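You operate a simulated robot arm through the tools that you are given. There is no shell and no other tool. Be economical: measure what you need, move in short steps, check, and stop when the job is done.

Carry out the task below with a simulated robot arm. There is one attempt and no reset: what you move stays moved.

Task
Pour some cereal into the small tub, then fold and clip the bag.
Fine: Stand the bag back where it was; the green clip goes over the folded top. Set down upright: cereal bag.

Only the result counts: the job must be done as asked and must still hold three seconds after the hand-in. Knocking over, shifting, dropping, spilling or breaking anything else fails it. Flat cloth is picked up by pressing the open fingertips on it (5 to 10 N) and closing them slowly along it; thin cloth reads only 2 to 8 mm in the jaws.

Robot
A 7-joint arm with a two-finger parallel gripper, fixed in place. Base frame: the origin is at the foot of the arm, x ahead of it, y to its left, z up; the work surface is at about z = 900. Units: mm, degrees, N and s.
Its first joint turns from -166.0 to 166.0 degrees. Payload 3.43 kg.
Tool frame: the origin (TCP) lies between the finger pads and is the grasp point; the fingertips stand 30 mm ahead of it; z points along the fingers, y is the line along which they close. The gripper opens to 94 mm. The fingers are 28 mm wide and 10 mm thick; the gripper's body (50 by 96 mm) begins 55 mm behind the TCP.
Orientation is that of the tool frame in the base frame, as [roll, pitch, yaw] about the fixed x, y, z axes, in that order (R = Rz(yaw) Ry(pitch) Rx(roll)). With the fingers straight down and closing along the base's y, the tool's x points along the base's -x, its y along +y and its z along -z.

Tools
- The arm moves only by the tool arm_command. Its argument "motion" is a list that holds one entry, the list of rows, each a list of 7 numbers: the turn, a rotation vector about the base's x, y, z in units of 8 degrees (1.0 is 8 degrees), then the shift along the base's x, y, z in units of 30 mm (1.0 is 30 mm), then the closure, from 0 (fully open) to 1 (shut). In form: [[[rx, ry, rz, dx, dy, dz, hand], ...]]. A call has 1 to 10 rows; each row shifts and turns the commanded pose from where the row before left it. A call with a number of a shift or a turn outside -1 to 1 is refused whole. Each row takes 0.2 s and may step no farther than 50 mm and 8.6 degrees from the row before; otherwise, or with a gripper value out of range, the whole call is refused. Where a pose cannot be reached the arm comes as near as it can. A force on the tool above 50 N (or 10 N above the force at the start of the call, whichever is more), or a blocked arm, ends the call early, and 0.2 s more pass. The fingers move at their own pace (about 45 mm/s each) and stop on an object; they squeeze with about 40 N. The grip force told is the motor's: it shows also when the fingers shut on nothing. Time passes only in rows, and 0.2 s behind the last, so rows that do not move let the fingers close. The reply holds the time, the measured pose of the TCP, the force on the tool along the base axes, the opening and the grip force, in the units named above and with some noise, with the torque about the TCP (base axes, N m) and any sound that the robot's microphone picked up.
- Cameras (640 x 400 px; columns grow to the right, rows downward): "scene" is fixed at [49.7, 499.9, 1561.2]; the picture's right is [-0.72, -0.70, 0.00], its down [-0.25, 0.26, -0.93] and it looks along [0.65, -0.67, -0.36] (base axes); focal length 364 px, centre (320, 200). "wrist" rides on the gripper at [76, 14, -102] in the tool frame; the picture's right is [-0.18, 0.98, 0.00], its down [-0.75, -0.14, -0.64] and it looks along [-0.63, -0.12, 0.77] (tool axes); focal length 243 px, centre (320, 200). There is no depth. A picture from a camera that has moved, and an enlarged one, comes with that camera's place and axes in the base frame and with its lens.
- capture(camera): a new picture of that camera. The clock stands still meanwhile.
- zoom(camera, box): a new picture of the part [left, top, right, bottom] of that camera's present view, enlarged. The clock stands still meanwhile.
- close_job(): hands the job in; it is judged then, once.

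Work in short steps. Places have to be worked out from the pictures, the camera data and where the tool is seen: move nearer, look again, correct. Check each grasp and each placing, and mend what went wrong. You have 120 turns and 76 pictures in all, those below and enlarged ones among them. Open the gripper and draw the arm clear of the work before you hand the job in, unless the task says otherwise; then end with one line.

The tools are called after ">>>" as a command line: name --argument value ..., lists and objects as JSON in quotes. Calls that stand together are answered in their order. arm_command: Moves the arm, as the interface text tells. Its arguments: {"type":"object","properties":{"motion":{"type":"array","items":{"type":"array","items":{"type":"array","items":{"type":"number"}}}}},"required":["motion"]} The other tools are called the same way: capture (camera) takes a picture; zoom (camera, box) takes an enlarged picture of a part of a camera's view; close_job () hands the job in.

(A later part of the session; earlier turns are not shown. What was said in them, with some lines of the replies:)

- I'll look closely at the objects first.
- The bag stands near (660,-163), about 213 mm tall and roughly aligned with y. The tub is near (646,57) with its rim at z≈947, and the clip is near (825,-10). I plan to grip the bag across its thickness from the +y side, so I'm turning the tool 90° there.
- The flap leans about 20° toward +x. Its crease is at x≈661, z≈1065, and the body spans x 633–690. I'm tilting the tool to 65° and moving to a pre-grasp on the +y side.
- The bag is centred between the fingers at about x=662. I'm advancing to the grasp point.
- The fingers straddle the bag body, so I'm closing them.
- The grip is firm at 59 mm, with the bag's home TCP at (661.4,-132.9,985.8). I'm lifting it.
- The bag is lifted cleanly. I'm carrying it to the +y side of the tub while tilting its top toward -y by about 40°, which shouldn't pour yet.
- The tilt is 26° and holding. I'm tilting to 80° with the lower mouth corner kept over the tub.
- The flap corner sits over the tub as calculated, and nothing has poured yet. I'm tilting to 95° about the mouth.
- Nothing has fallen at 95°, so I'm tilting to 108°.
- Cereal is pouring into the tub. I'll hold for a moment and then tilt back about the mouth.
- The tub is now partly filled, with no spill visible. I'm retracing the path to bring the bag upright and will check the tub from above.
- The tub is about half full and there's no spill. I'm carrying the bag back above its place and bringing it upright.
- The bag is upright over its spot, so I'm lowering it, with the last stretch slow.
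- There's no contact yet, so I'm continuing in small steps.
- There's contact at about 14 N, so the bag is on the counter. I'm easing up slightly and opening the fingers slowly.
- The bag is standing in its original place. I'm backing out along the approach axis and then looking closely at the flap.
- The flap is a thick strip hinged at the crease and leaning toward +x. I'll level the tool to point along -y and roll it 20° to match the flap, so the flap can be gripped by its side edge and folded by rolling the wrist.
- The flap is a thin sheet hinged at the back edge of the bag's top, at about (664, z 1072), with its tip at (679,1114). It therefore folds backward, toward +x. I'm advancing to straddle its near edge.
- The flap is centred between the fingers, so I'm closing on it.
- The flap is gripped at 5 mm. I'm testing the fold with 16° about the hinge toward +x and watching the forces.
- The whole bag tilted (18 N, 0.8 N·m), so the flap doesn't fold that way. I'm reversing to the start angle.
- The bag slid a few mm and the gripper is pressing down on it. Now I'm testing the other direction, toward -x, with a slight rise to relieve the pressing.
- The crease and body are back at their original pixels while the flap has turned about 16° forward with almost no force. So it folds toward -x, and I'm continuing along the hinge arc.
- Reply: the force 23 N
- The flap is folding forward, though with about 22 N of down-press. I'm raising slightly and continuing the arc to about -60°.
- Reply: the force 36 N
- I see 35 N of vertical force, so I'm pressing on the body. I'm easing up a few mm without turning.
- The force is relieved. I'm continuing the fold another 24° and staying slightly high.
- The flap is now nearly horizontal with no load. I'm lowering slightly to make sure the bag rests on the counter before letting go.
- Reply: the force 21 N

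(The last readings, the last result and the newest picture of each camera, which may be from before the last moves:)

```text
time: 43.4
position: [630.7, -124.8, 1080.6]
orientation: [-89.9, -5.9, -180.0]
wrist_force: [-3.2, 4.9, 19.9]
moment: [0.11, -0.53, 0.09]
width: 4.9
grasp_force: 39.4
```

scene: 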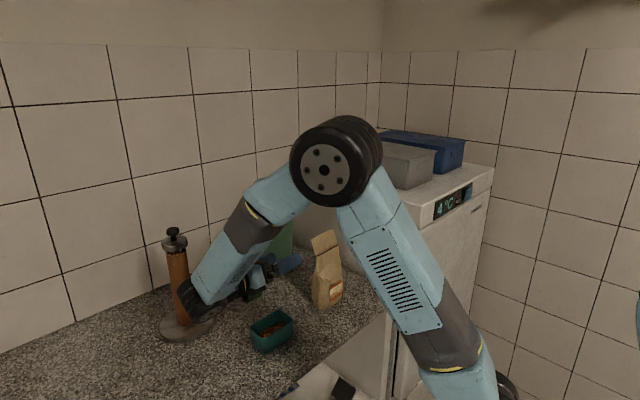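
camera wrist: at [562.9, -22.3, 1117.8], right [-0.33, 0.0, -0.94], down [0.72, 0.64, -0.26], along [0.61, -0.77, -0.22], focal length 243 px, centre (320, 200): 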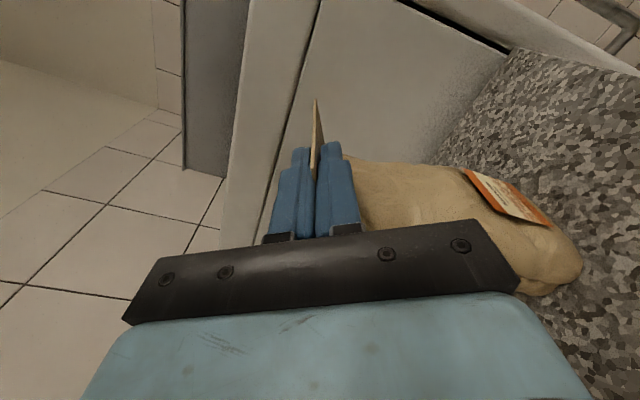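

The bag was hanging a millimetre and now stands. I'm opening the fingers only a little and sliding out along +y to see whether the fold holds.

>>> arm_command --motion '[[[0, 0, 0, 0, 0, 0.02, 0.9], [0, 0, 0, 0, 0, 0, 0.85], [0, 0, 0, 0, 0, 0, 0.85], [0, 0, 0, 0, 0.4, 0, 0.85], [0, 0, 0, 0, 0.8, 0, 0.85], [0, 0, 0, 0, 0.9, 0, 0.85]]]'

>>> zoom --camera "scene" --box '[250, 200, 400, 320]'

>>> capture --camera "wrist"

```text
time: 44.8
position: [631.8, -62.1, 1079.8]
orientation: [-90.0, -6.0, -180.0]
wrist_force: [0.9, -0.2, -0.3]
moment: [-0.04, 0.02, 0.03]
width: 14.0
grasp_force: 0.1
```

```text
3.33 times, centred on (325, 260) of scene
camera zoom: at [49.7, 499.9, 1561.2], right [-0.72, -0.7, 0.0], down [-0.25, 0.26, -0.93], along [0.65, -0.67, -0.36], focal length 1214 px, centre (303, 0)
```

zoom: 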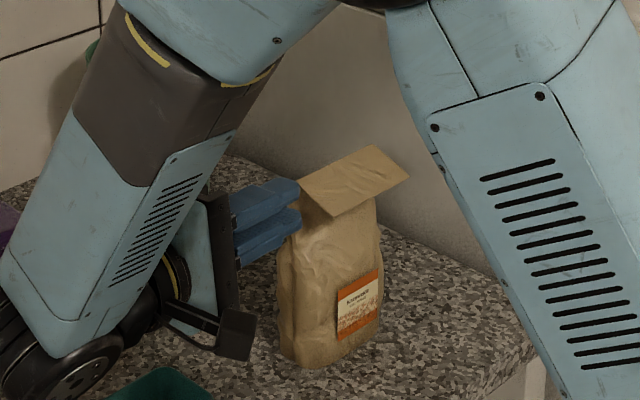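

```text
35 pictures are left
camera wrist: at [554.1, 41.4, 1073.0], right [0.08, 0.0, -1.0], down [0.76, 0.64, 0.06], along [0.64, -0.77, 0.05], focal length 243 px, centre (320, 200)
```

wrist: 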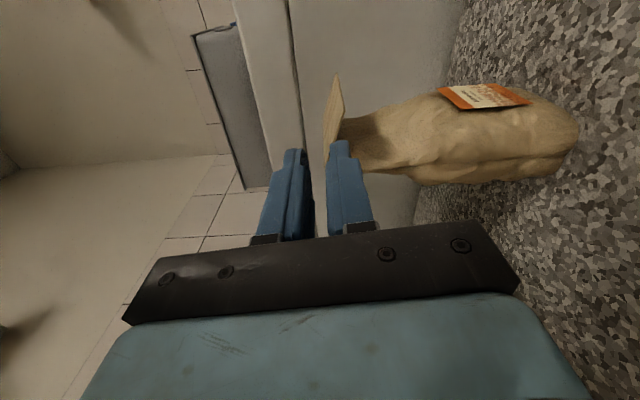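

The fold stays put and the flap even sagged past horizontal. I'm backing out, rolling the tool upright and viewing the flap from the side so I can press it fully down.

>>> arm_command --motion '[[[0, 0, 0, 0, 0.9, 0.2, 0.85], [0, 1, 0, 0.1, 0.4, 0.2, 0.5], [0, 1, 0, 0.16, 0, 0.1, 0], [0, 1, 0, 0.16, 0, 0.1, 0], [0, 1, 0, 0.16, 0, 0.1, 0], [0, 1, 0, 0.16, 0, 0.1, 0], [0, 1, 0, 0.16, 0, 0.1, 0], [0, 1, 0, 0.16, 0, 0.1, 0], [0, 1, 0, 0.16, 0, 0.1, 0], [0, 1, 0, 0.16, 0, 0.1, 0]]]'

>>> arm_command --motion '[[[0, 1, 0, 0.13, -0.2, 0, 0], [0, 0.5, 0, 0, -0.3, 0, 0]]]'

>>> zoom --camera "wrist" --box '[180, 30, 460, 230]'

>>> zoom --camera "scene" --box '[270, 210, 390, 310]'

```text
time: 47.0
position: [673.9, -23.1, 1115.5]
orientation: [-90.1, -78.2, -179.9]
wrist_force: [-0.5, -0.4, 0.4]
moment: [0.04, 0.03, 0.01]
width: 93.7
grasp_force: 0.3
```

```text
time: 47.6
position: [676.3, -39.3, 1114.2]
orientation: [81.1, -89.9, 9.0]
wrist_force: [1.0, -0.5, -0.1]
moment: [0.0, 0.03, 0.0]
width: 93.8
grasp_force: 0.0
```

```text
2.00 times, centred on (320, 130) of wrist
camera zoom: at [662.5, 64.2, 1191.3], right [-0.98, 0.0, -0.18], down [0.14, 0.64, -0.75], along [0.12, -0.77, -0.63], focal length 485 px, centre (320, 340)
```

zoom: 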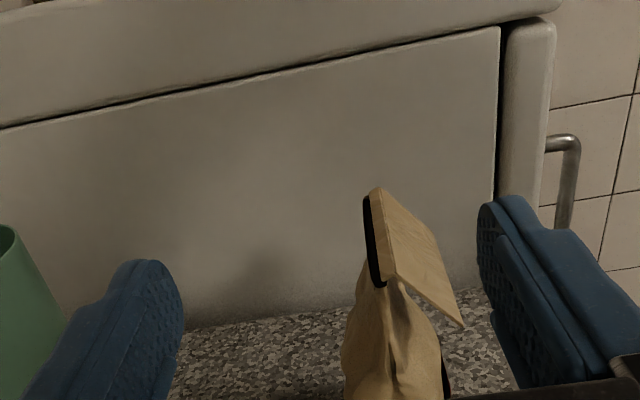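

```text
4.00 times, centred on (330, 260) of scene
camera zoom: at [49.7, 499.9, 1561.2], right [-0.72, -0.7, 0.0], down [-0.25, 0.26, -0.93], along [0.65, -0.67, -0.36], focal length 1457 px, centre (280, -40)
```

zoom: 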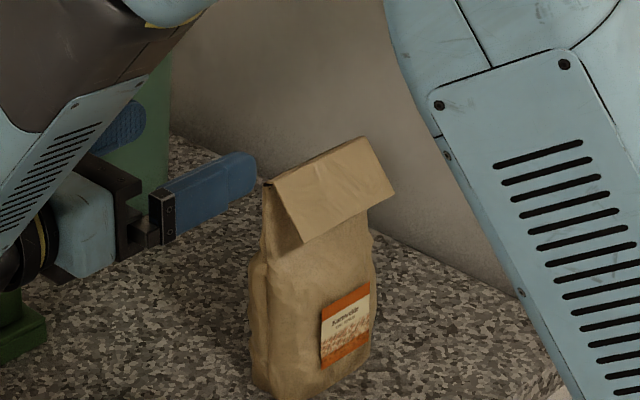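

The flap has swung to about -140° on its own, with the hinge at (652,1073) and the tip at (623,1040). I'll lower the open gripper to z≈1045, straddle the flap and body, and squeeze the flap against the body.

>>> arm_command --motion '[[[0, 0, 0, -0.1, 0.2, -0.6, 0], [0, 0, 0, -0.1, 0.1, -0.6, 0], [0, 0, 0, -0.1, 0, -0.6, 0], [0, 0, 0, -0.1, 0, -0.5, 0], [0, 0, 0, -0.07, 0, 0, 0]]]'

>>> zoom --camera "wrist" --box '[180, 30, 460, 230]'

```text
time: 48.8
position: [663.0, -30.4, 1047.4]
orientation: [100.3, -90.0, -10.5]
wrist_force: [-0.6, -1.1, 0.0]
moment: [-0.04, 0.01, 0.03]
width: 93.8
grasp_force: 0.0
```

```text
2.00 times, centred on (320, 130) of wrist
camera zoom: at [648.4, 72.8, 1122.7], right [-0.98, 0.0, -0.18], down [0.14, 0.64, -0.75], along [0.12, -0.77, -0.63], focal length 485 px, centre (320, 340)
```

zoom: 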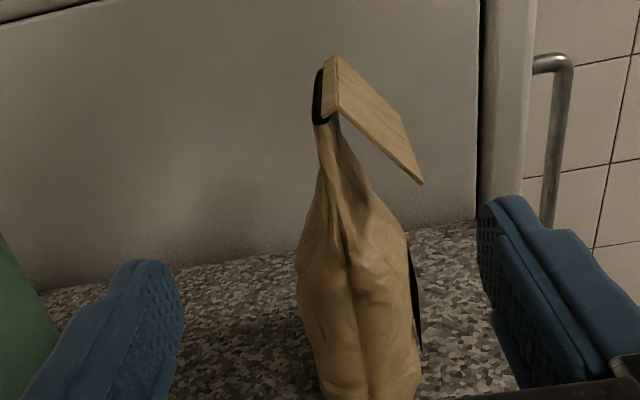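

The clearances look right, so I'm advancing around the flap and bag top.

>>> arm_command --motion '[[[0, 0, 0, 0, -0.8, 0, 0], [0, 0, 0, 0, -0.8, 0, 0], [0, 0, 0, -0.03, -0.8, 0, 0], [0, 0, 0, 0, -0.8, 0, 0]]]'

>>> arm_command --motion '[[[0, 0, 0, 0, 0, 0, 0.15], [0, 0, 0, 0, 0, 0, 0.3], [0, 0, 0, 0, 0, 0, 0.4], [0, 0, 0, 0, 0, 0, 0.5], [0, 0, 0, 0, 0, 0, 0.5]]]'

>>> capture --camera "wrist"

```text
time: 49.8
position: [660.8, -125.7, 1047.0]
orientation: [106.0, -89.9, -16.0]
wrist_force: [-0.1, 0.5, -0.4]
moment: [0.01, -0.05, 0.0]
width: 94.1
grasp_force: 0.1
```

```text
time: 51.0
position: [660.9, -126.0, 1045.1]
orientation: [89.8, -90.0, 0.1]
wrist_force: [0.1, 0.7, 0.2]
moment: [0.01, 0.0, 0.0]
width: 47.1
grasp_force: 0.0
```

```text
31 pictures are left
camera wrist: at [646.7, -23.4, 1123.0], right [-0.98, 0.0, -0.18], down [0.14, 0.64, -0.75], along [0.12, -0.77, -0.63], focal length 243 px, centre (320, 200)
```

wrist: 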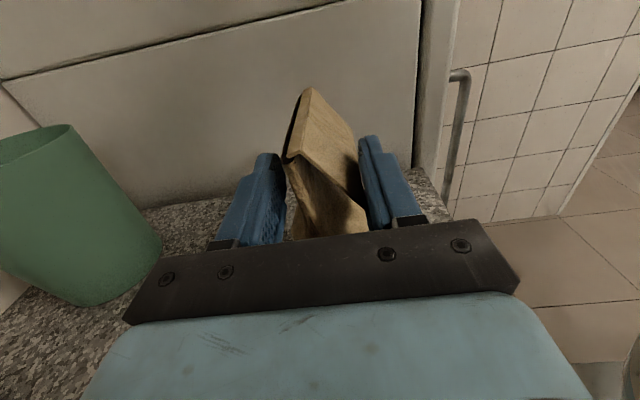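

The flap is being pushed down with no force. I'm closing further until it presses on the body.

>>> arm_command --motion '[[[0, 0, 0, 0, 0, 0, 0.58], [0, 0, 0, 0, 0, 0, 0.64], [0, 0, 0, 0, 0, 0, 0.7], [0, 0, 0, 0, 0, 0, 0.76], [0, 0, 0, 0, 0, 0, 0.82], [0, 0, 0, 0, 0, 0, 0.88], [0, 0, 0, 0, 0, 0, 0.88]]]'

>>> capture --camera "wrist"

>>> zoom --camera "scene" --box '[270, 210, 390, 310]'

```text
time: 52.6
position: [660.9, -126.7, 1045.7]
orientation: [93.7, -90.0, -3.8]
wrist_force: [0.3, 0.0, -0.5]
moment: [0.01, 0.0, 0.05]
width: 26.7
grasp_force: 40.0
```

```text
30 pictures are left
camera wrist: at [646.7, -23.4, 1123.0], right [-0.98, 0.0, -0.18], down [0.14, 0.64, -0.75], along [0.12, -0.77, -0.63], focal length 243 px, centre (320, 200)
```

wrist: 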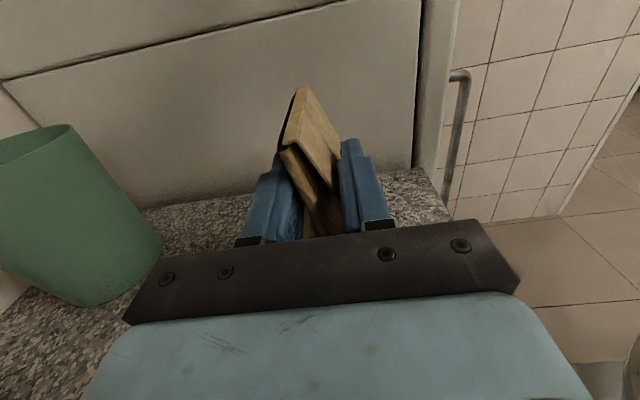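

```text
4.00 times, centred on (330, 260) of scene
camera zoom: at [49.7, 499.9, 1561.2], right [-0.72, -0.7, 0.0], down [-0.25, 0.26, -0.93], along [0.65, -0.67, -0.36], focal length 1457 px, centre (280, -40)
```

zoom: 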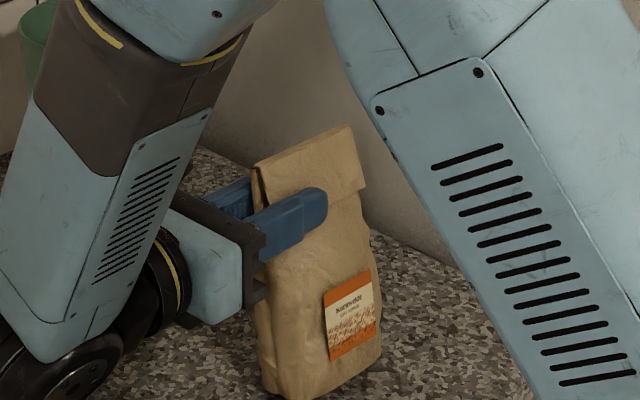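

The flap is pressed against the body at 26.7 mm total, though the bag looks slightly tilted in the grip. I'm opening gently so it settles on its base.

>>> arm_command --motion '[[[0, 0, 0, 0, 0, 0, 0.7], [0, 0, 0, 0, 0, 0, 0.66], [0, 0, 0, 0, 0, 0, 0.62], [0, 0, 0, 0, 0, 0, 0.58], [0, 0, 0, 0, 0, 0, 0.5], [0, 0, 0, 0, 0, 0, 0.4], [0, 0, 0, 0, 0, 0, 0.2], [0, 0, 0, 0, 0, 0, 0]]]'

>>> zoom --camera "wrist" --box '[200, 60, 424, 220]'

>>> zoom --camera "scene" --box '[270, 210, 390, 310]'

```text
time: 54.4
position: [661.4, -127.3, 1046.6]
orientation: [-91.0, -90.0, -179.1]
wrist_force: [0.3, -0.1, -0.4]
moment: [0.02, -0.02, 0.02]
width: 94.2
grasp_force: 0.1
```

```text
2.50 times, centred on (312, 140) of wrist
camera zoom: at [646.7, -23.4, 1123.1], right [-0.98, 0.0, -0.18], down [0.14, 0.64, -0.75], along [0.12, -0.77, -0.63], focal length 606 px, centre (340, 350)
```

zoom: 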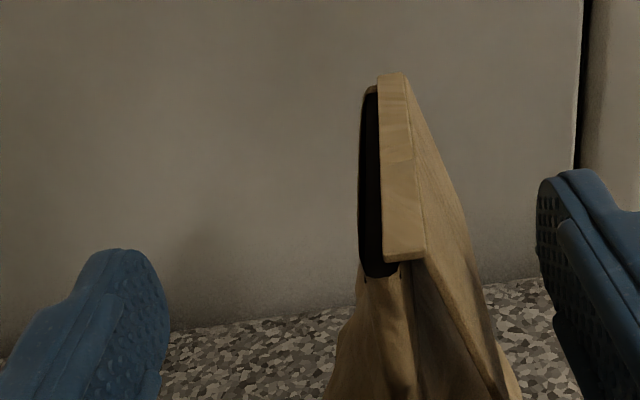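

```text
4.00 times, centred on (330, 260) of scene
camera zoom: at [49.7, 499.9, 1561.2], right [-0.72, -0.7, 0.0], down [-0.25, 0.26, -0.93], along [0.65, -0.67, -0.36], focal length 1457 px, centre (280, -40)
```

zoom: 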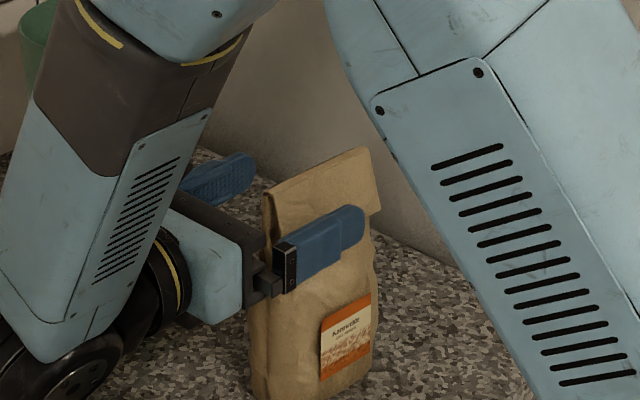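

The flap now hangs nearly flat against the front and the bag stands, but it may have shifted a little toward me. I'm withdrawing and measuring against the first picture.

>>> arm_command --motion '[[[0, 0, 0, 0, 0.9, 0, 0], [0, 0, 0, 0, 0.9, 0, 0], [0, 0, 0, 0, 0.9, 0.2, 0], [0, 0, 0, 0, 0.9, 0.4, 0], [0, 0, 0, 0, 0.3, 0.8, 0]]]'

>>> zoom --camera "scene" --box '[200, 200, 400, 360]'

>>> capture --camera "wrist"

```text
time: 55.6
position: [661.7, -8.5, 1087.1]
orientation: [96.9, -90.0, -6.9]
wrist_force: [0.3, -0.4, -0.1]
moment: [-0.01, 0.02, -0.03]
width: 93.8
grasp_force: 0.1
```

```text
2.50 times, centred on (300, 280) of scene
camera zoom: at [49.7, 499.9, 1561.2], right [-0.72, -0.7, 0.0], down [-0.25, 0.26, -0.93], along [0.65, -0.67, -0.36], focal length 910 px, centre (370, 0)
```

zoom: 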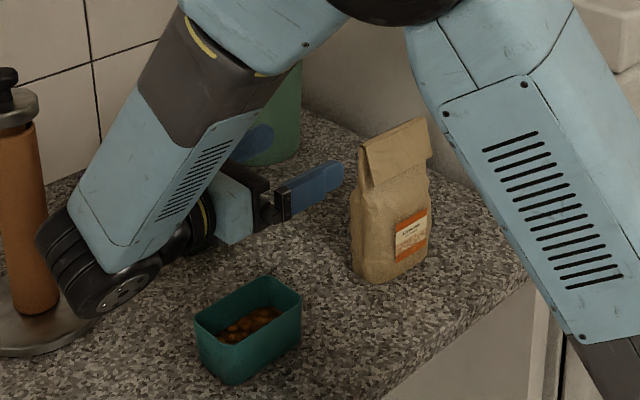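

```text
25 pictures are left
camera wrist: at [647.2, 95.3, 1165.0], right [-0.98, 0.0, -0.18], down [0.14, 0.64, -0.75], along [0.12, -0.77, -0.63], focal length 243 px, centre (320, 200)
```

wrist: 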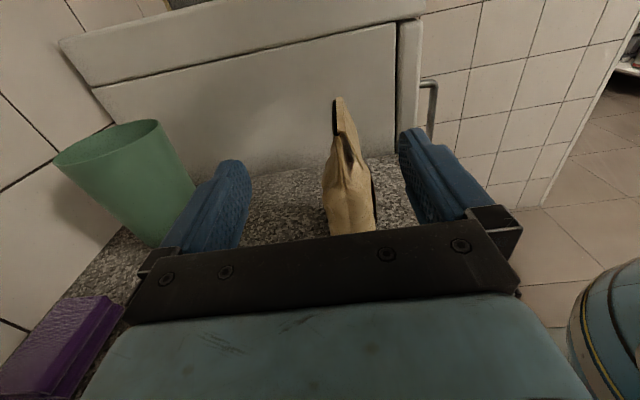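

The fold holds. The bag has shifted about (-12,+10) mm, which I'll correct after clipping. Next I'm fetching the clip: turning the tool to point down and moving above it at about (825,-10).

>>> arm_command --motion '[[[0.5, 0, 0, 0.2, 0, 0.7, 0], [1, 0, 0, 0.5, 0, 0.5, 0], [1, 0, 0, 0.5, 0, 0.2, 0], [1, 0, 0, 0.5, 0, 0, 0], [1, 0, 0, 0.5, 0, 0, 0], [1, 0, 0, 0.5, 0, 0, 0], [1, 0, 0, 0.5, 0, 0, 0], [1, 0, 0, 0.5, 0, 0, 0], [1, 0, 0, 0.5, 0, 0, 0], [1, 0, 0, 0.5, 0, 0, 0]]]'

>>> arm_command --motion '[[[1, 0, 0, 0.5, 0, -0.3, 0], [0.75, 0, 0, 0.3, 0, -0.5, 0], [0, 0, 0, 0, 0, -0.7, 0], [0, 0, 0, 0, 0, -0.7, 0]]]'

>>> capture --camera "wrist"

```text
time: 57.8
position: [804.2, -8.5, 1129.9]
orientation: [-179.9, -13.9, -89.9]
wrist_force: [-0.1, -0.3, -0.3]
moment: [-0.02, -0.03, -0.01]
width: 94.1
grasp_force: 0.0
```

```text
time: 58.8
position: [827.3, -7.1, 1062.4]
orientation: [180.0, 0.0, -89.9]
wrist_force: [-0.3, 0.5, -0.1]
moment: [0.0, 0.01, 0.0]
width: 94.1
grasp_force: 0.0
```

```text
24 pictures are left
camera wrist: at [812.6, -84.0, 1165.7], right [-0.98, 0.18, 0.0], down [0.14, 0.75, 0.64], along [0.12, 0.63, -0.77], focal length 243 px, centre (320, 200)
```

wrist: 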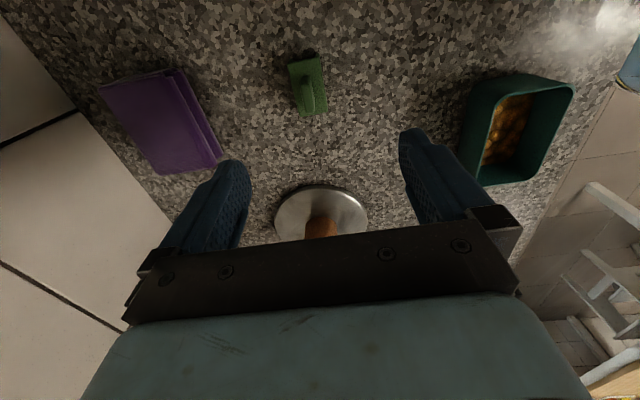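

>>> zoom --camera "wrist" --box '[257, 40, 369, 120]'

>>> zoom --camera "scene" --box '[220, 265, 284, 305]'

```text
5.00 times, centred on (313, 80) of wrist
camera zoom: at [812.6, -84.0, 1165.7], right [-0.98, 0.18, 0.0], down [0.14, 0.75, 0.64], along [0.12, 0.63, -0.77], focal length 1213 px, centre (355, 800)
```

zoom: 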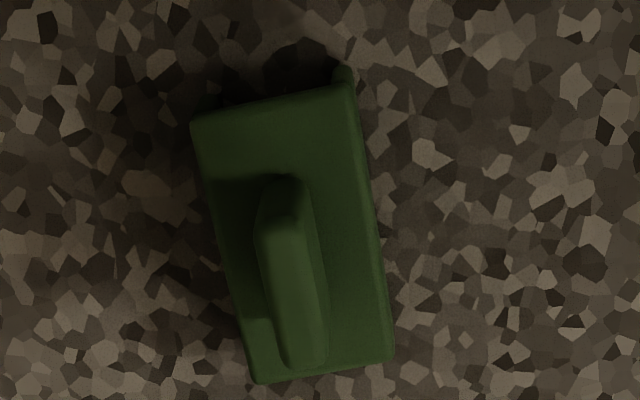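

```text
10.00 times, centred on (252, 285) of scene
camera zoom: at [49.7, 499.9, 1561.2], right [-0.72, -0.7, 0.0], down [-0.25, 0.26, -0.93], along [0.65, -0.67, -0.36], focal length 3642 px, centre (1000, -650)
```

zoom: 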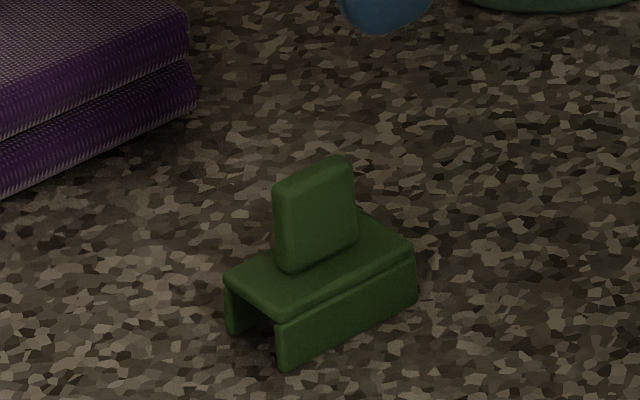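

The clip is a bridge shape at about (835,-17), with its channel along y, 26 mm wide and 48 mm long. Its tab stands from z≈917 to 943. I'm descending with open fingertips to just above the plate.

>>> arm_command --motion '[[[0, 0, 0, 0.13, -0.16, -0.8, 0], [0, 0, 0, 0.13, -0.16, -0.9, 0], [0, 0, 0, 0, 0, -0.9, 0.3], [0, 0, 0, 0, 0, -0.7, 0.5], [0, 0, 0, 0, 0, -0.37, 0.6], [0, 0, 0, 0, 0, 0, 0.6]]]'

>>> capture --camera "wrist"

```text
time: 60.2
position: [835.3, -18.2, 954.5]
orientation: [180.0, 0.0, -90.0]
wrist_force: [0.0, 0.0, 0.3]
moment: [0.03, -0.01, -0.01]
width: 37.6
grasp_force: 0.1
```

```text
21 pictures are left
camera wrist: at [821.2, -93.9, 1056.6], right [-0.98, 0.18, 0.0], down [0.14, 0.75, 0.64], along [0.12, 0.63, -0.77], focal length 243 px, centre (320, 200)
```

wrist: 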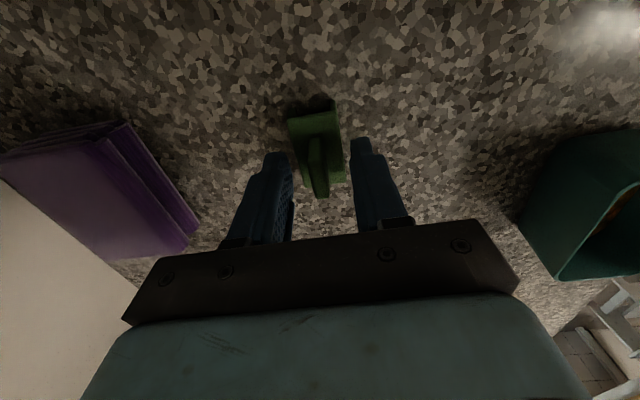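

The tab is centred between the fingers. I'm lowering 3 mm and closing.

>>> arm_command --motion '[[[0, 0, 0, 0, 0, -0.1, 0.6], [0, 0, 0, 0, 0, 0, 0.75], [0, 0, 0, 0, 0, 0, 0.85], [0, 0, 0, 0, 0, 0, 0.95], [0, 0, 0, 0, 0, 0, 1], [0, 0, 0, 0, 0, 0, 1], [0, 0, 0, 0, 0, 0, 1]]]'

>>> arm_command --motion '[[[0, 0, 0, 0, 0, 0.3, 1], [0, 0, 0, 0, 0, 0.6, 1], [0, 0, 0, 0, 0, 0.6, 1]]]'

>>> capture --camera "wrist"

```text
time: 61.8
position: [834.5, -18.3, 951.3]
orientation: [-180.0, 0.0, -90.0]
wrist_force: [-0.1, 0.1, 0.4]
moment: [-0.03, -0.01, 0.02]
width: 28.3
grasp_force: 39.9
```

```text
time: 62.6
position: [834.7, -19.0, 997.4]
orientation: [180.0, -0.1, -90.0]
wrist_force: [0.4, 0.6, -0.8]
moment: [-0.01, -0.01, 0.03]
width: 28.5
grasp_force: 40.1
```

```text
20 pictures are left
camera wrist: at [820.7, -94.7, 1099.1], right [-0.98, 0.18, 0.0], down [0.14, 0.75, 0.64], along [0.12, 0.63, -0.77], focal length 243 px, centre (320, 200)
```

wrist: 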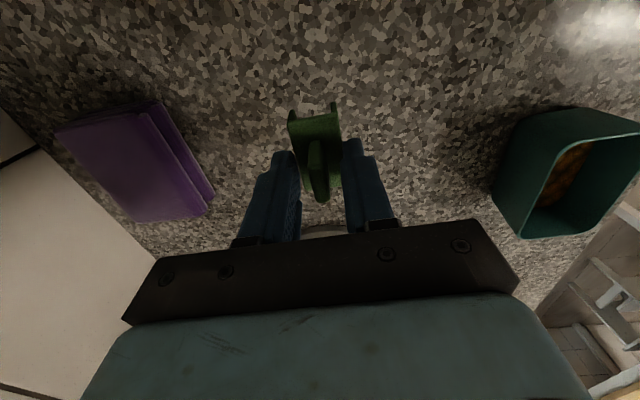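

The fingers took the clip's plate by its sides (28 mm), which is firm and still works for placing: the leg bottoms are 51 mm below the TCP. I'm rising and moving to hover beside and above the bag to look.

>>> arm_command --motion '[[[0, 0, 0, 0, 0, 1, 1], [0, 0, 0, -0.3, -0.3, 1, 1], [0, 0, 0, -0.8, -0.8, 1, 1], [0, 0, 0, -0.8, -0.8, 0.8, 1], [0, 0, 0, -0.8, -0.8, 0.8, 1], [0, 0, 0, -0.8, -0.8, 0.5, 1], [0, 0, 0, -0.8, -0.8, 0.2, 1]]]'

>>> capture --camera "wrist"

>>> zoom --camera "scene" --box '[250, 190, 410, 290]'

```text
time: 64.2
position: [705.6, -148.5, 1154.5]
orientation: [179.9, -0.1, -90.0]
wrist_force: [-0.5, 0.8, 0.0]
moment: [0.04, 0.05, 0.01]
width: 28.7
grasp_force: 39.7
```

```text
19 pictures are left
camera wrist: at [690.8, -223.4, 1258.1], right [-0.98, 0.18, 0.0], down [0.14, 0.75, 0.64], along [0.12, 0.63, -0.77], focal length 243 px, centre (320, 200)
```

wrist: 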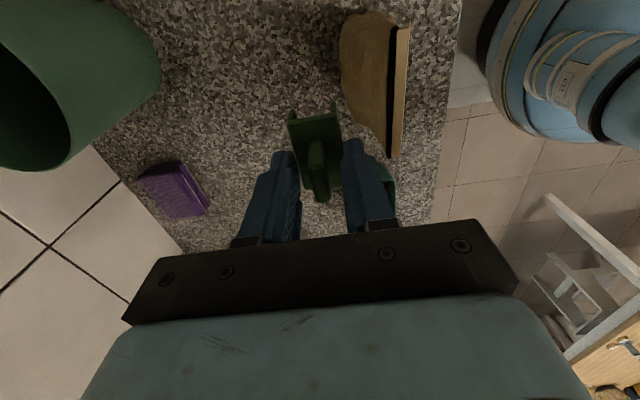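

```text
4.00 times, centred on (330, 240) of scene
camera zoom: at [49.7, 499.9, 1561.2], right [-0.72, -0.7, 0.0], down [-0.25, 0.26, -0.93], along [0.65, -0.67, -0.36], focal length 1457 px, centre (280, 40)
```

zoom: 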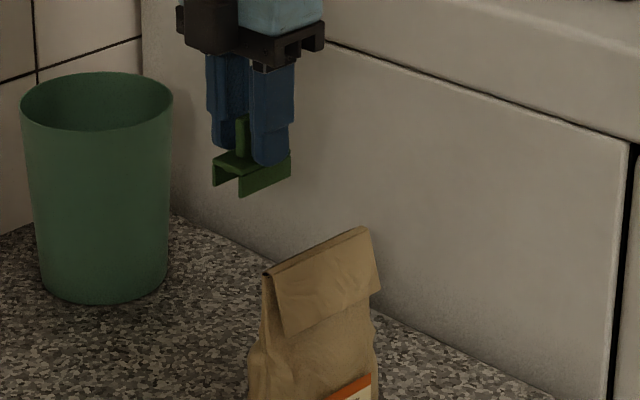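

>>> zoom --camera "wrist" --box '[270, 0, 430, 200]'

```text
2.00 times, centred on (350, 100) of wrist
camera zoom: at [690.8, -223.4, 1258.1], right [-0.98, 0.18, 0.0], down [0.14, 0.75, 0.64], along [0.12, 0.63, -0.77], focal length 485 px, centre (260, 400)
```

zoom: 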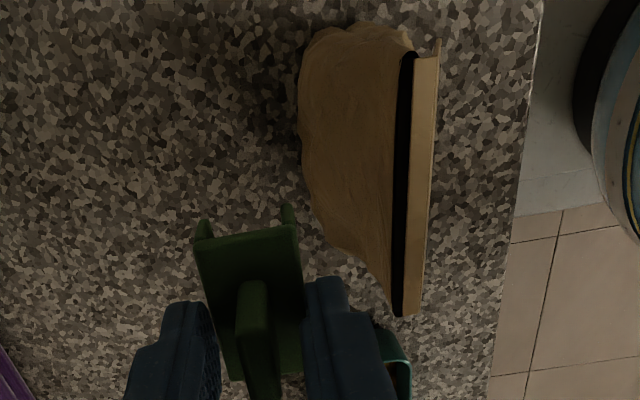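

The folded top runs x≈639–650 at its -y end and 643–654 at its +y end, so it is 11 mm thick, about 2° of yaw, and centred at (646.5,-152). I'm hovering the clip right above it.

>>> arm_command --motion '[[[0, 0, -0.25, -0.6, -0.04, 0, 1], [0, 0, 0, -0.7, -0.04, 0, 1], [0, 0, 0, -0.65, -0.04, 0, 1], [0, 0, 0, 0, 0, -0.4, 1], [0, 0, 0, 0, 0, 0, 1]]]'

>>> zoom --camera "wrist" --box '[240, 20, 400, 220]'

>>> zoom --camera "scene" --box '[290, 200, 390, 262]'

```text
time: 65.4
position: [647.4, -150.7, 1143.7]
orientation: [180.0, 0.0, -92.0]
wrist_force: [0.2, -0.4, -0.2]
moment: [-0.03, 0.05, 0.02]
width: 28.5
grasp_force: 39.7
```

```text
2.00 times, centred on (320, 120) of wrist
camera zoom: at [629.0, -226.1, 1246.0], right [-0.98, 0.22, 0.0], down [0.17, 0.75, 0.64], along [0.14, 0.63, -0.77], focal length 485 px, centre (320, 360)
```

zoom: 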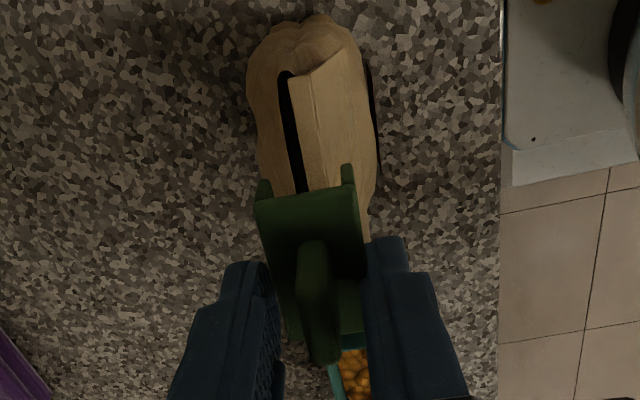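

```text
6.40 times, centred on (340, 231) of scene
camera zoom: at [49.7, 499.9, 1561.2], right [-0.72, -0.7, 0.0], down [-0.25, 0.26, -0.93], along [0.65, -0.67, -0.36], focal length 2331 px, centre (192, 2)
```

zoom: 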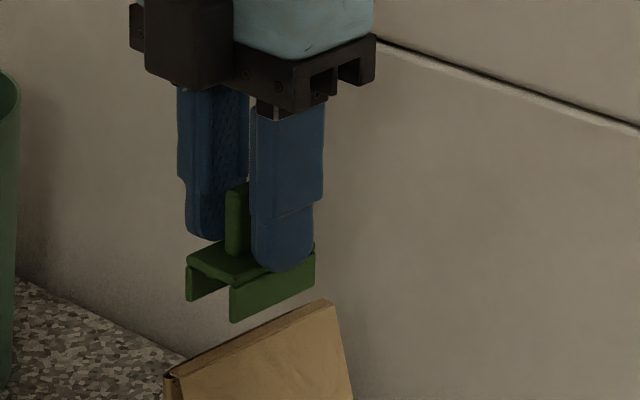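

The clip legs (x 631–658) straddle the folded top (about 640–650) and the yaw matches. I'm descending slowly and watching the force.

>>> arm_command --motion '[[[0, 0, 0, 0, 0, -0.35, 1], [0, 0, 0, 0, 0, -0.3, 1], [0, 0, 0, 0, 0, -0.2, 1], [0, 0, 0, 0, 0, -0.15, 1], [0, 0, 0, 0, 0, 0, 1]]]'

>>> zoom --camera "scene" --box '[290, 210, 390, 272]'

```text
time: 66.6
position: [647.4, -151.3, 1113.6]
orientation: [-180.0, -0.1, -92.0]
wrist_force: [0.9, -0.4, 0.2]
moment: [0.02, 0.01, 0.01]
width: 28.5
grasp_force: 40.2
```

```text
6.40 times, centred on (340, 241) of scene
camera zoom: at [49.7, 499.9, 1561.2], right [-0.72, -0.7, 0.0], down [-0.25, 0.26, -0.93], along [0.65, -0.67, -0.36], focal length 2331 px, centre (192, -62)
```

zoom: 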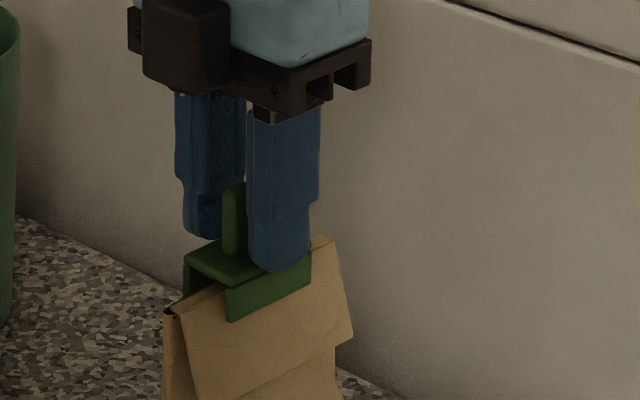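

The clip is straddling the folded top without force. I'm continuing down slowly.

>>> arm_command --motion '[[[0, 0, 0, 0, 0, -0.1, 1], [0, 0, 0, 0, 0, -0.1, 1], [0, 0, 0, 0, 0, -0.1, 1], [0, 0, 0, 0, 0, 0, 1]]]'

```text
time: 67.6
position: [646.4, -151.3, 1106.3]
orientation: [-179.9, -0.1, -92.1]
wrist_force: [-5.0, 0.1, 40.5]
moment: [0.02, 0.18, 0.01]
width: 28.6
grasp_force: 39.9
heard: snap
```

A snap was heard, so the clip has latched. I'm relieving the force, opening the fingers and rising.

>>> arm_command --motion '[[[0, 0, 0, 0, 0, 0.04, 0.95], [0, 0, 0, 0, 0, 0, 0.6], [0, 0, 0, 0, 0, 0, 0.4], [0, 0, 0, 0, 0, 0.3, 0.3], [0, 0, 0, 0, 0, 0.8, 0.3], [0, 0, 0, 0, 0, 1, 0.3], [0, 0, 0, 0, 0, 1, 0.3]]]'

>>> zoom --camera "scene" --box '[200, 200, 400, 360]'

```text
time: 69.2
position: [648.4, -151.4, 1200.4]
orientation: [179.9, 0.1, -92.0]
wrist_force: [-0.2, 0.4, 0.0]
moment: [-0.02, 0.03, 0.02]
width: 66.1
grasp_force: 0.0
```

```text
2.50 times, centred on (300, 280) of scene
camera zoom: at [49.7, 499.9, 1561.2], right [-0.72, -0.7, 0.0], down [-0.25, 0.26, -0.93], along [0.65, -0.67, -0.36], focal length 910 px, centre (370, 0)
```

zoom: 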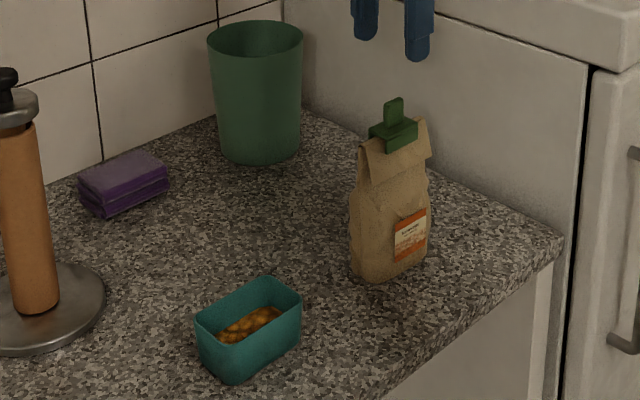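

The clip is on and the bag stands. It sits about 15 mm off its original spot, around (-11,+11) with -2° of yaw, so I'll regrip the body as before and reset it. I'm moving to the pre-grasp on the +y side.

>>> arm_command --motion '[[[0, 0, 0, 0, 1, 0, 0.2], [-0.8, 0, 0, 0, 1, 0, 0], [-0.8, 0, 0, 0, 1, 0, 0], [-0.8, 0, 0, 0, 1, 0, 0], [-0.8, 0, 0, 0, 1, 0, 0], [-0.8, 0, 0, 0, 0.3, -0.3, 0], [-0.9, 0, 0, 0, 0, -0.6, 0], [-0.9, 0, 0, 0, 0, -0.7, 0], [-0.9, 0, 0, 0, 0, -0.7, 0], [-0.9, 0, 0, 0, 0, -0.7, 0]]]'

>>> arm_command --motion '[[[-0.52, 0, 0, 0.05, 0, -0.9, 0], [0, 0, 0, 0.02, -0.3, -0.9, 0], [0, 0, 0, 0, -0.4, -0.7, 0], [0, 0, 0, 0, -0.4, -0.2, 0]]]'

>>> capture --camera "wrist"

```text
time: 71.4
position: [648.4, 8.4, 1108.9]
orientation: [-176.3, -60.8, -94.3]
wrist_force: [0.3, -0.8, 0.7]
moment: [0.02, 0.0, 0.02]
width: 94.3
grasp_force: 0.0
```

```text
time: 72.4
position: [649.4, -24.4, 1028.0]
orientation: [-175.7, -65.0, -94.7]
wrist_force: [0.1, 0.1, 0.6]
moment: [-0.04, 0.03, 0.01]
width: 94.0
grasp_force: 0.0
```

```text
12 pictures are left
camera wrist: at [633.4, 36.5, 1139.8], right [-0.98, 0.09, -0.2], down [0.17, 0.9, -0.41], along [0.14, -0.43, -0.89], focal length 243 px, centre (320, 200)
```

wrist: 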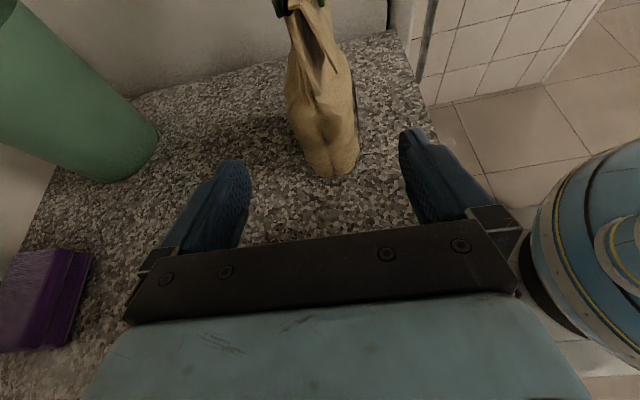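

The bag is centred near x≈651. I'm removing the small roll error and advancing to the body grasp.

>>> arm_command --motion '[[[0, 0.23, -0.14, 0.04, 0, 0, 0], [0, 0, 0, 0, -0.65, -0.28, 0], [0, 0, 0, 0, -0.65, -0.28, 0], [0, 0, 0, 0, -0.65, -0.28, 0], [0, 0, 0, 0, -0.65, -0.28, 0], [0, 0, 0, 0, -0.65, -0.28, 0]]]'

>>> capture --camera "wrist"

```text
time: 73.8
position: [650.6, -121.0, 985.6]
orientation: [179.9, -65.0, -91.8]
wrist_force: [0.2, -0.3, -0.3]
moment: [0.0, 0.02, 0.0]
width: 94.1
grasp_force: 0.1
```

```text
11 pictures are left
camera wrist: at [637.6, -59.7, 1098.9], right [-0.98, 0.11, -0.17], down [0.17, 0.9, -0.41], along [0.1, -0.43, -0.9], focal length 243 px, centre (320, 200)
```

wrist: 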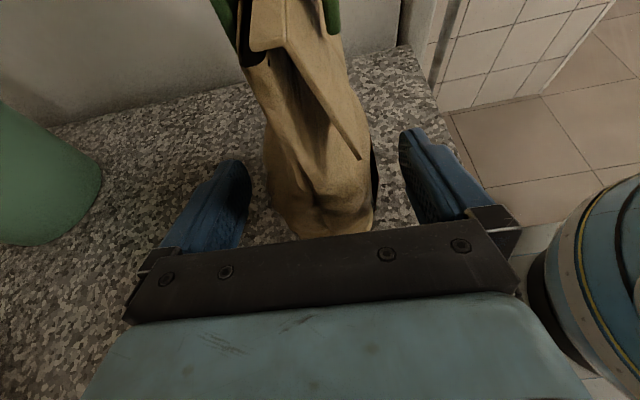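

The view matches the original grasp picture exactly, so I'm closing on the body.

>>> arm_command --motion '[[[0, 0, 0, 0, 0, 0, 0.3], [0, 0, 0, 0, 0, 0, 0.45], [0, 0, 0, 0, 0, 0, 0.6], [0, 0, 0, 0, 0, 0, 0.8], [0, 0, 0, 0, 0, 0, 1], [0, 0, 0, 0, 0, 0, 1], [0, 0, 0, 0, 0, 0, 1]]]'

>>> arm_command --motion '[[[0, 0, 0, 0, 0, 0.15, 1], [0, 0, 0, 0, 0, 0.25, 1], [0, 0, 0.22, 0.18, -0.2, 0, 1], [0, 0, 0, 0.18, -0.2, 0, 1], [0, 0, 0, 0, 0, 0, 1]]]'

```text
time: 75.4
position: [650.5, -121.9, 986.6]
orientation: [-180.0, -65.1, -91.8]
wrist_force: [0.6, -0.2, 3.7]
moment: [-0.17, 0.01, 0.05]
width: 58.0
grasp_force: 40.2
```

```text
time: 76.6
position: [660.7, -133.8, 998.4]
orientation: [179.9, -65.0, -90.1]
wrist_force: [0.2, -0.2, -0.8]
moment: [-0.01, 0.01, 0.0]
width: 58.3
grasp_force: 39.7
```

I've lifted it 12 mm and moved it to the home coordinates with 0° yaw. I'm lowering slowly to contact.

>>> arm_command --motion '[[[0, 0, 0, 0, 0, -0.2, 1], [0, 0, 0, 0, 0, -0.1, 1], [0, 0, 0, 0, 0, -0.07, 1], [0, 0, 0, 0, 0, -0.04, 1], [0, 0, 0, 0, 0, 0, 1]]]'

```text
time: 77.8
position: [661.5, -134.0, 986.5]
orientation: [-180.0, -65.0, -90.3]
wrist_force: [2.0, -0.7, 11.1]
moment: [-0.48, 0.07, 0.08]
width: 58.2
grasp_force: 40.0
```

There's contact at 11 N, so I'm releasing slowly and backing out along the approach axis.

>>> arm_command --motion '[[[0, 0, 0, 0, 0, 0.01, 1], [0, 0, 0, 0, 0, 0, 0.35], [0, 0, 0, 0, 0, 0, 0.25], [0, 0, 0, 0, 0, 0, 0.15], [0, 0, 0, 0, 0, 0, 0.05], [0, 0, 0, 0, 0, 0, 0], [0, 0, 0, 0, 0, 0, 0]]]'

>>> arm_command --motion '[[[0, 0, 0, 0, 0.7, 0.33, 0], [0, 0, 0, 0, 0.9, 0.42, 0], [0, 0, 0, 0, 0.9, 0.42, 0], [0, 0, 0, 0, 0.9, 0.42, 0], [0, 0, 0, 0, 0.6, 0.6, 0], [0, 0, 0, 0, 0.2, 1, 0], [0, 0, 0, 0, 0, 1, 0], [0, 0, 0, 0, 0, 1, 0], [0, 0, 0, 0, 0, 1, 0], [0, 0, 0, 0, 0, 1, 0]]]'

>>> zoom --camera "scene" --box '[200, 200, 400, 360]'

```text
time: 79.4
position: [662.1, -133.0, 987.0]
orientation: [180.0, -65.0, -90.1]
wrist_force: [-0.1, 0.0, -0.2]
moment: [0.0, 0.0, -0.02]
width: 94.2
grasp_force: 0.1
```

```text
time: 81.6
position: [660.6, -8.9, 1201.5]
orientation: [179.7, -65.0, -90.1]
wrist_force: [-0.1, -0.1, 0.3]
moment: [-0.01, 0.0, 0.02]
width: 94.2
grasp_force: 0.1
```

```text
2.50 times, centred on (300, 280) of scene
camera zoom: at [49.7, 499.9, 1561.2], right [-0.72, -0.7, 0.0], down [-0.25, 0.26, -0.93], along [0.65, -0.67, -0.36], focal length 910 px, centre (370, 0)
```

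zoom: 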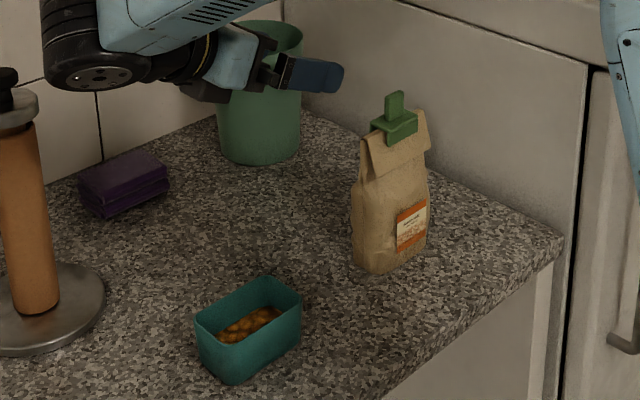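

The bag's base corners match the first picture, the clip is seated on the folded top, the cereal is in the tub, and the arm is clear and open. I'm handing in.

>>> close_job

```text
The job is handed in.
```

I poured cereal into the tub until it was about half full, folded and clipped the bag with the green clip, and stood it upright back in its original spot. No spills were visible.
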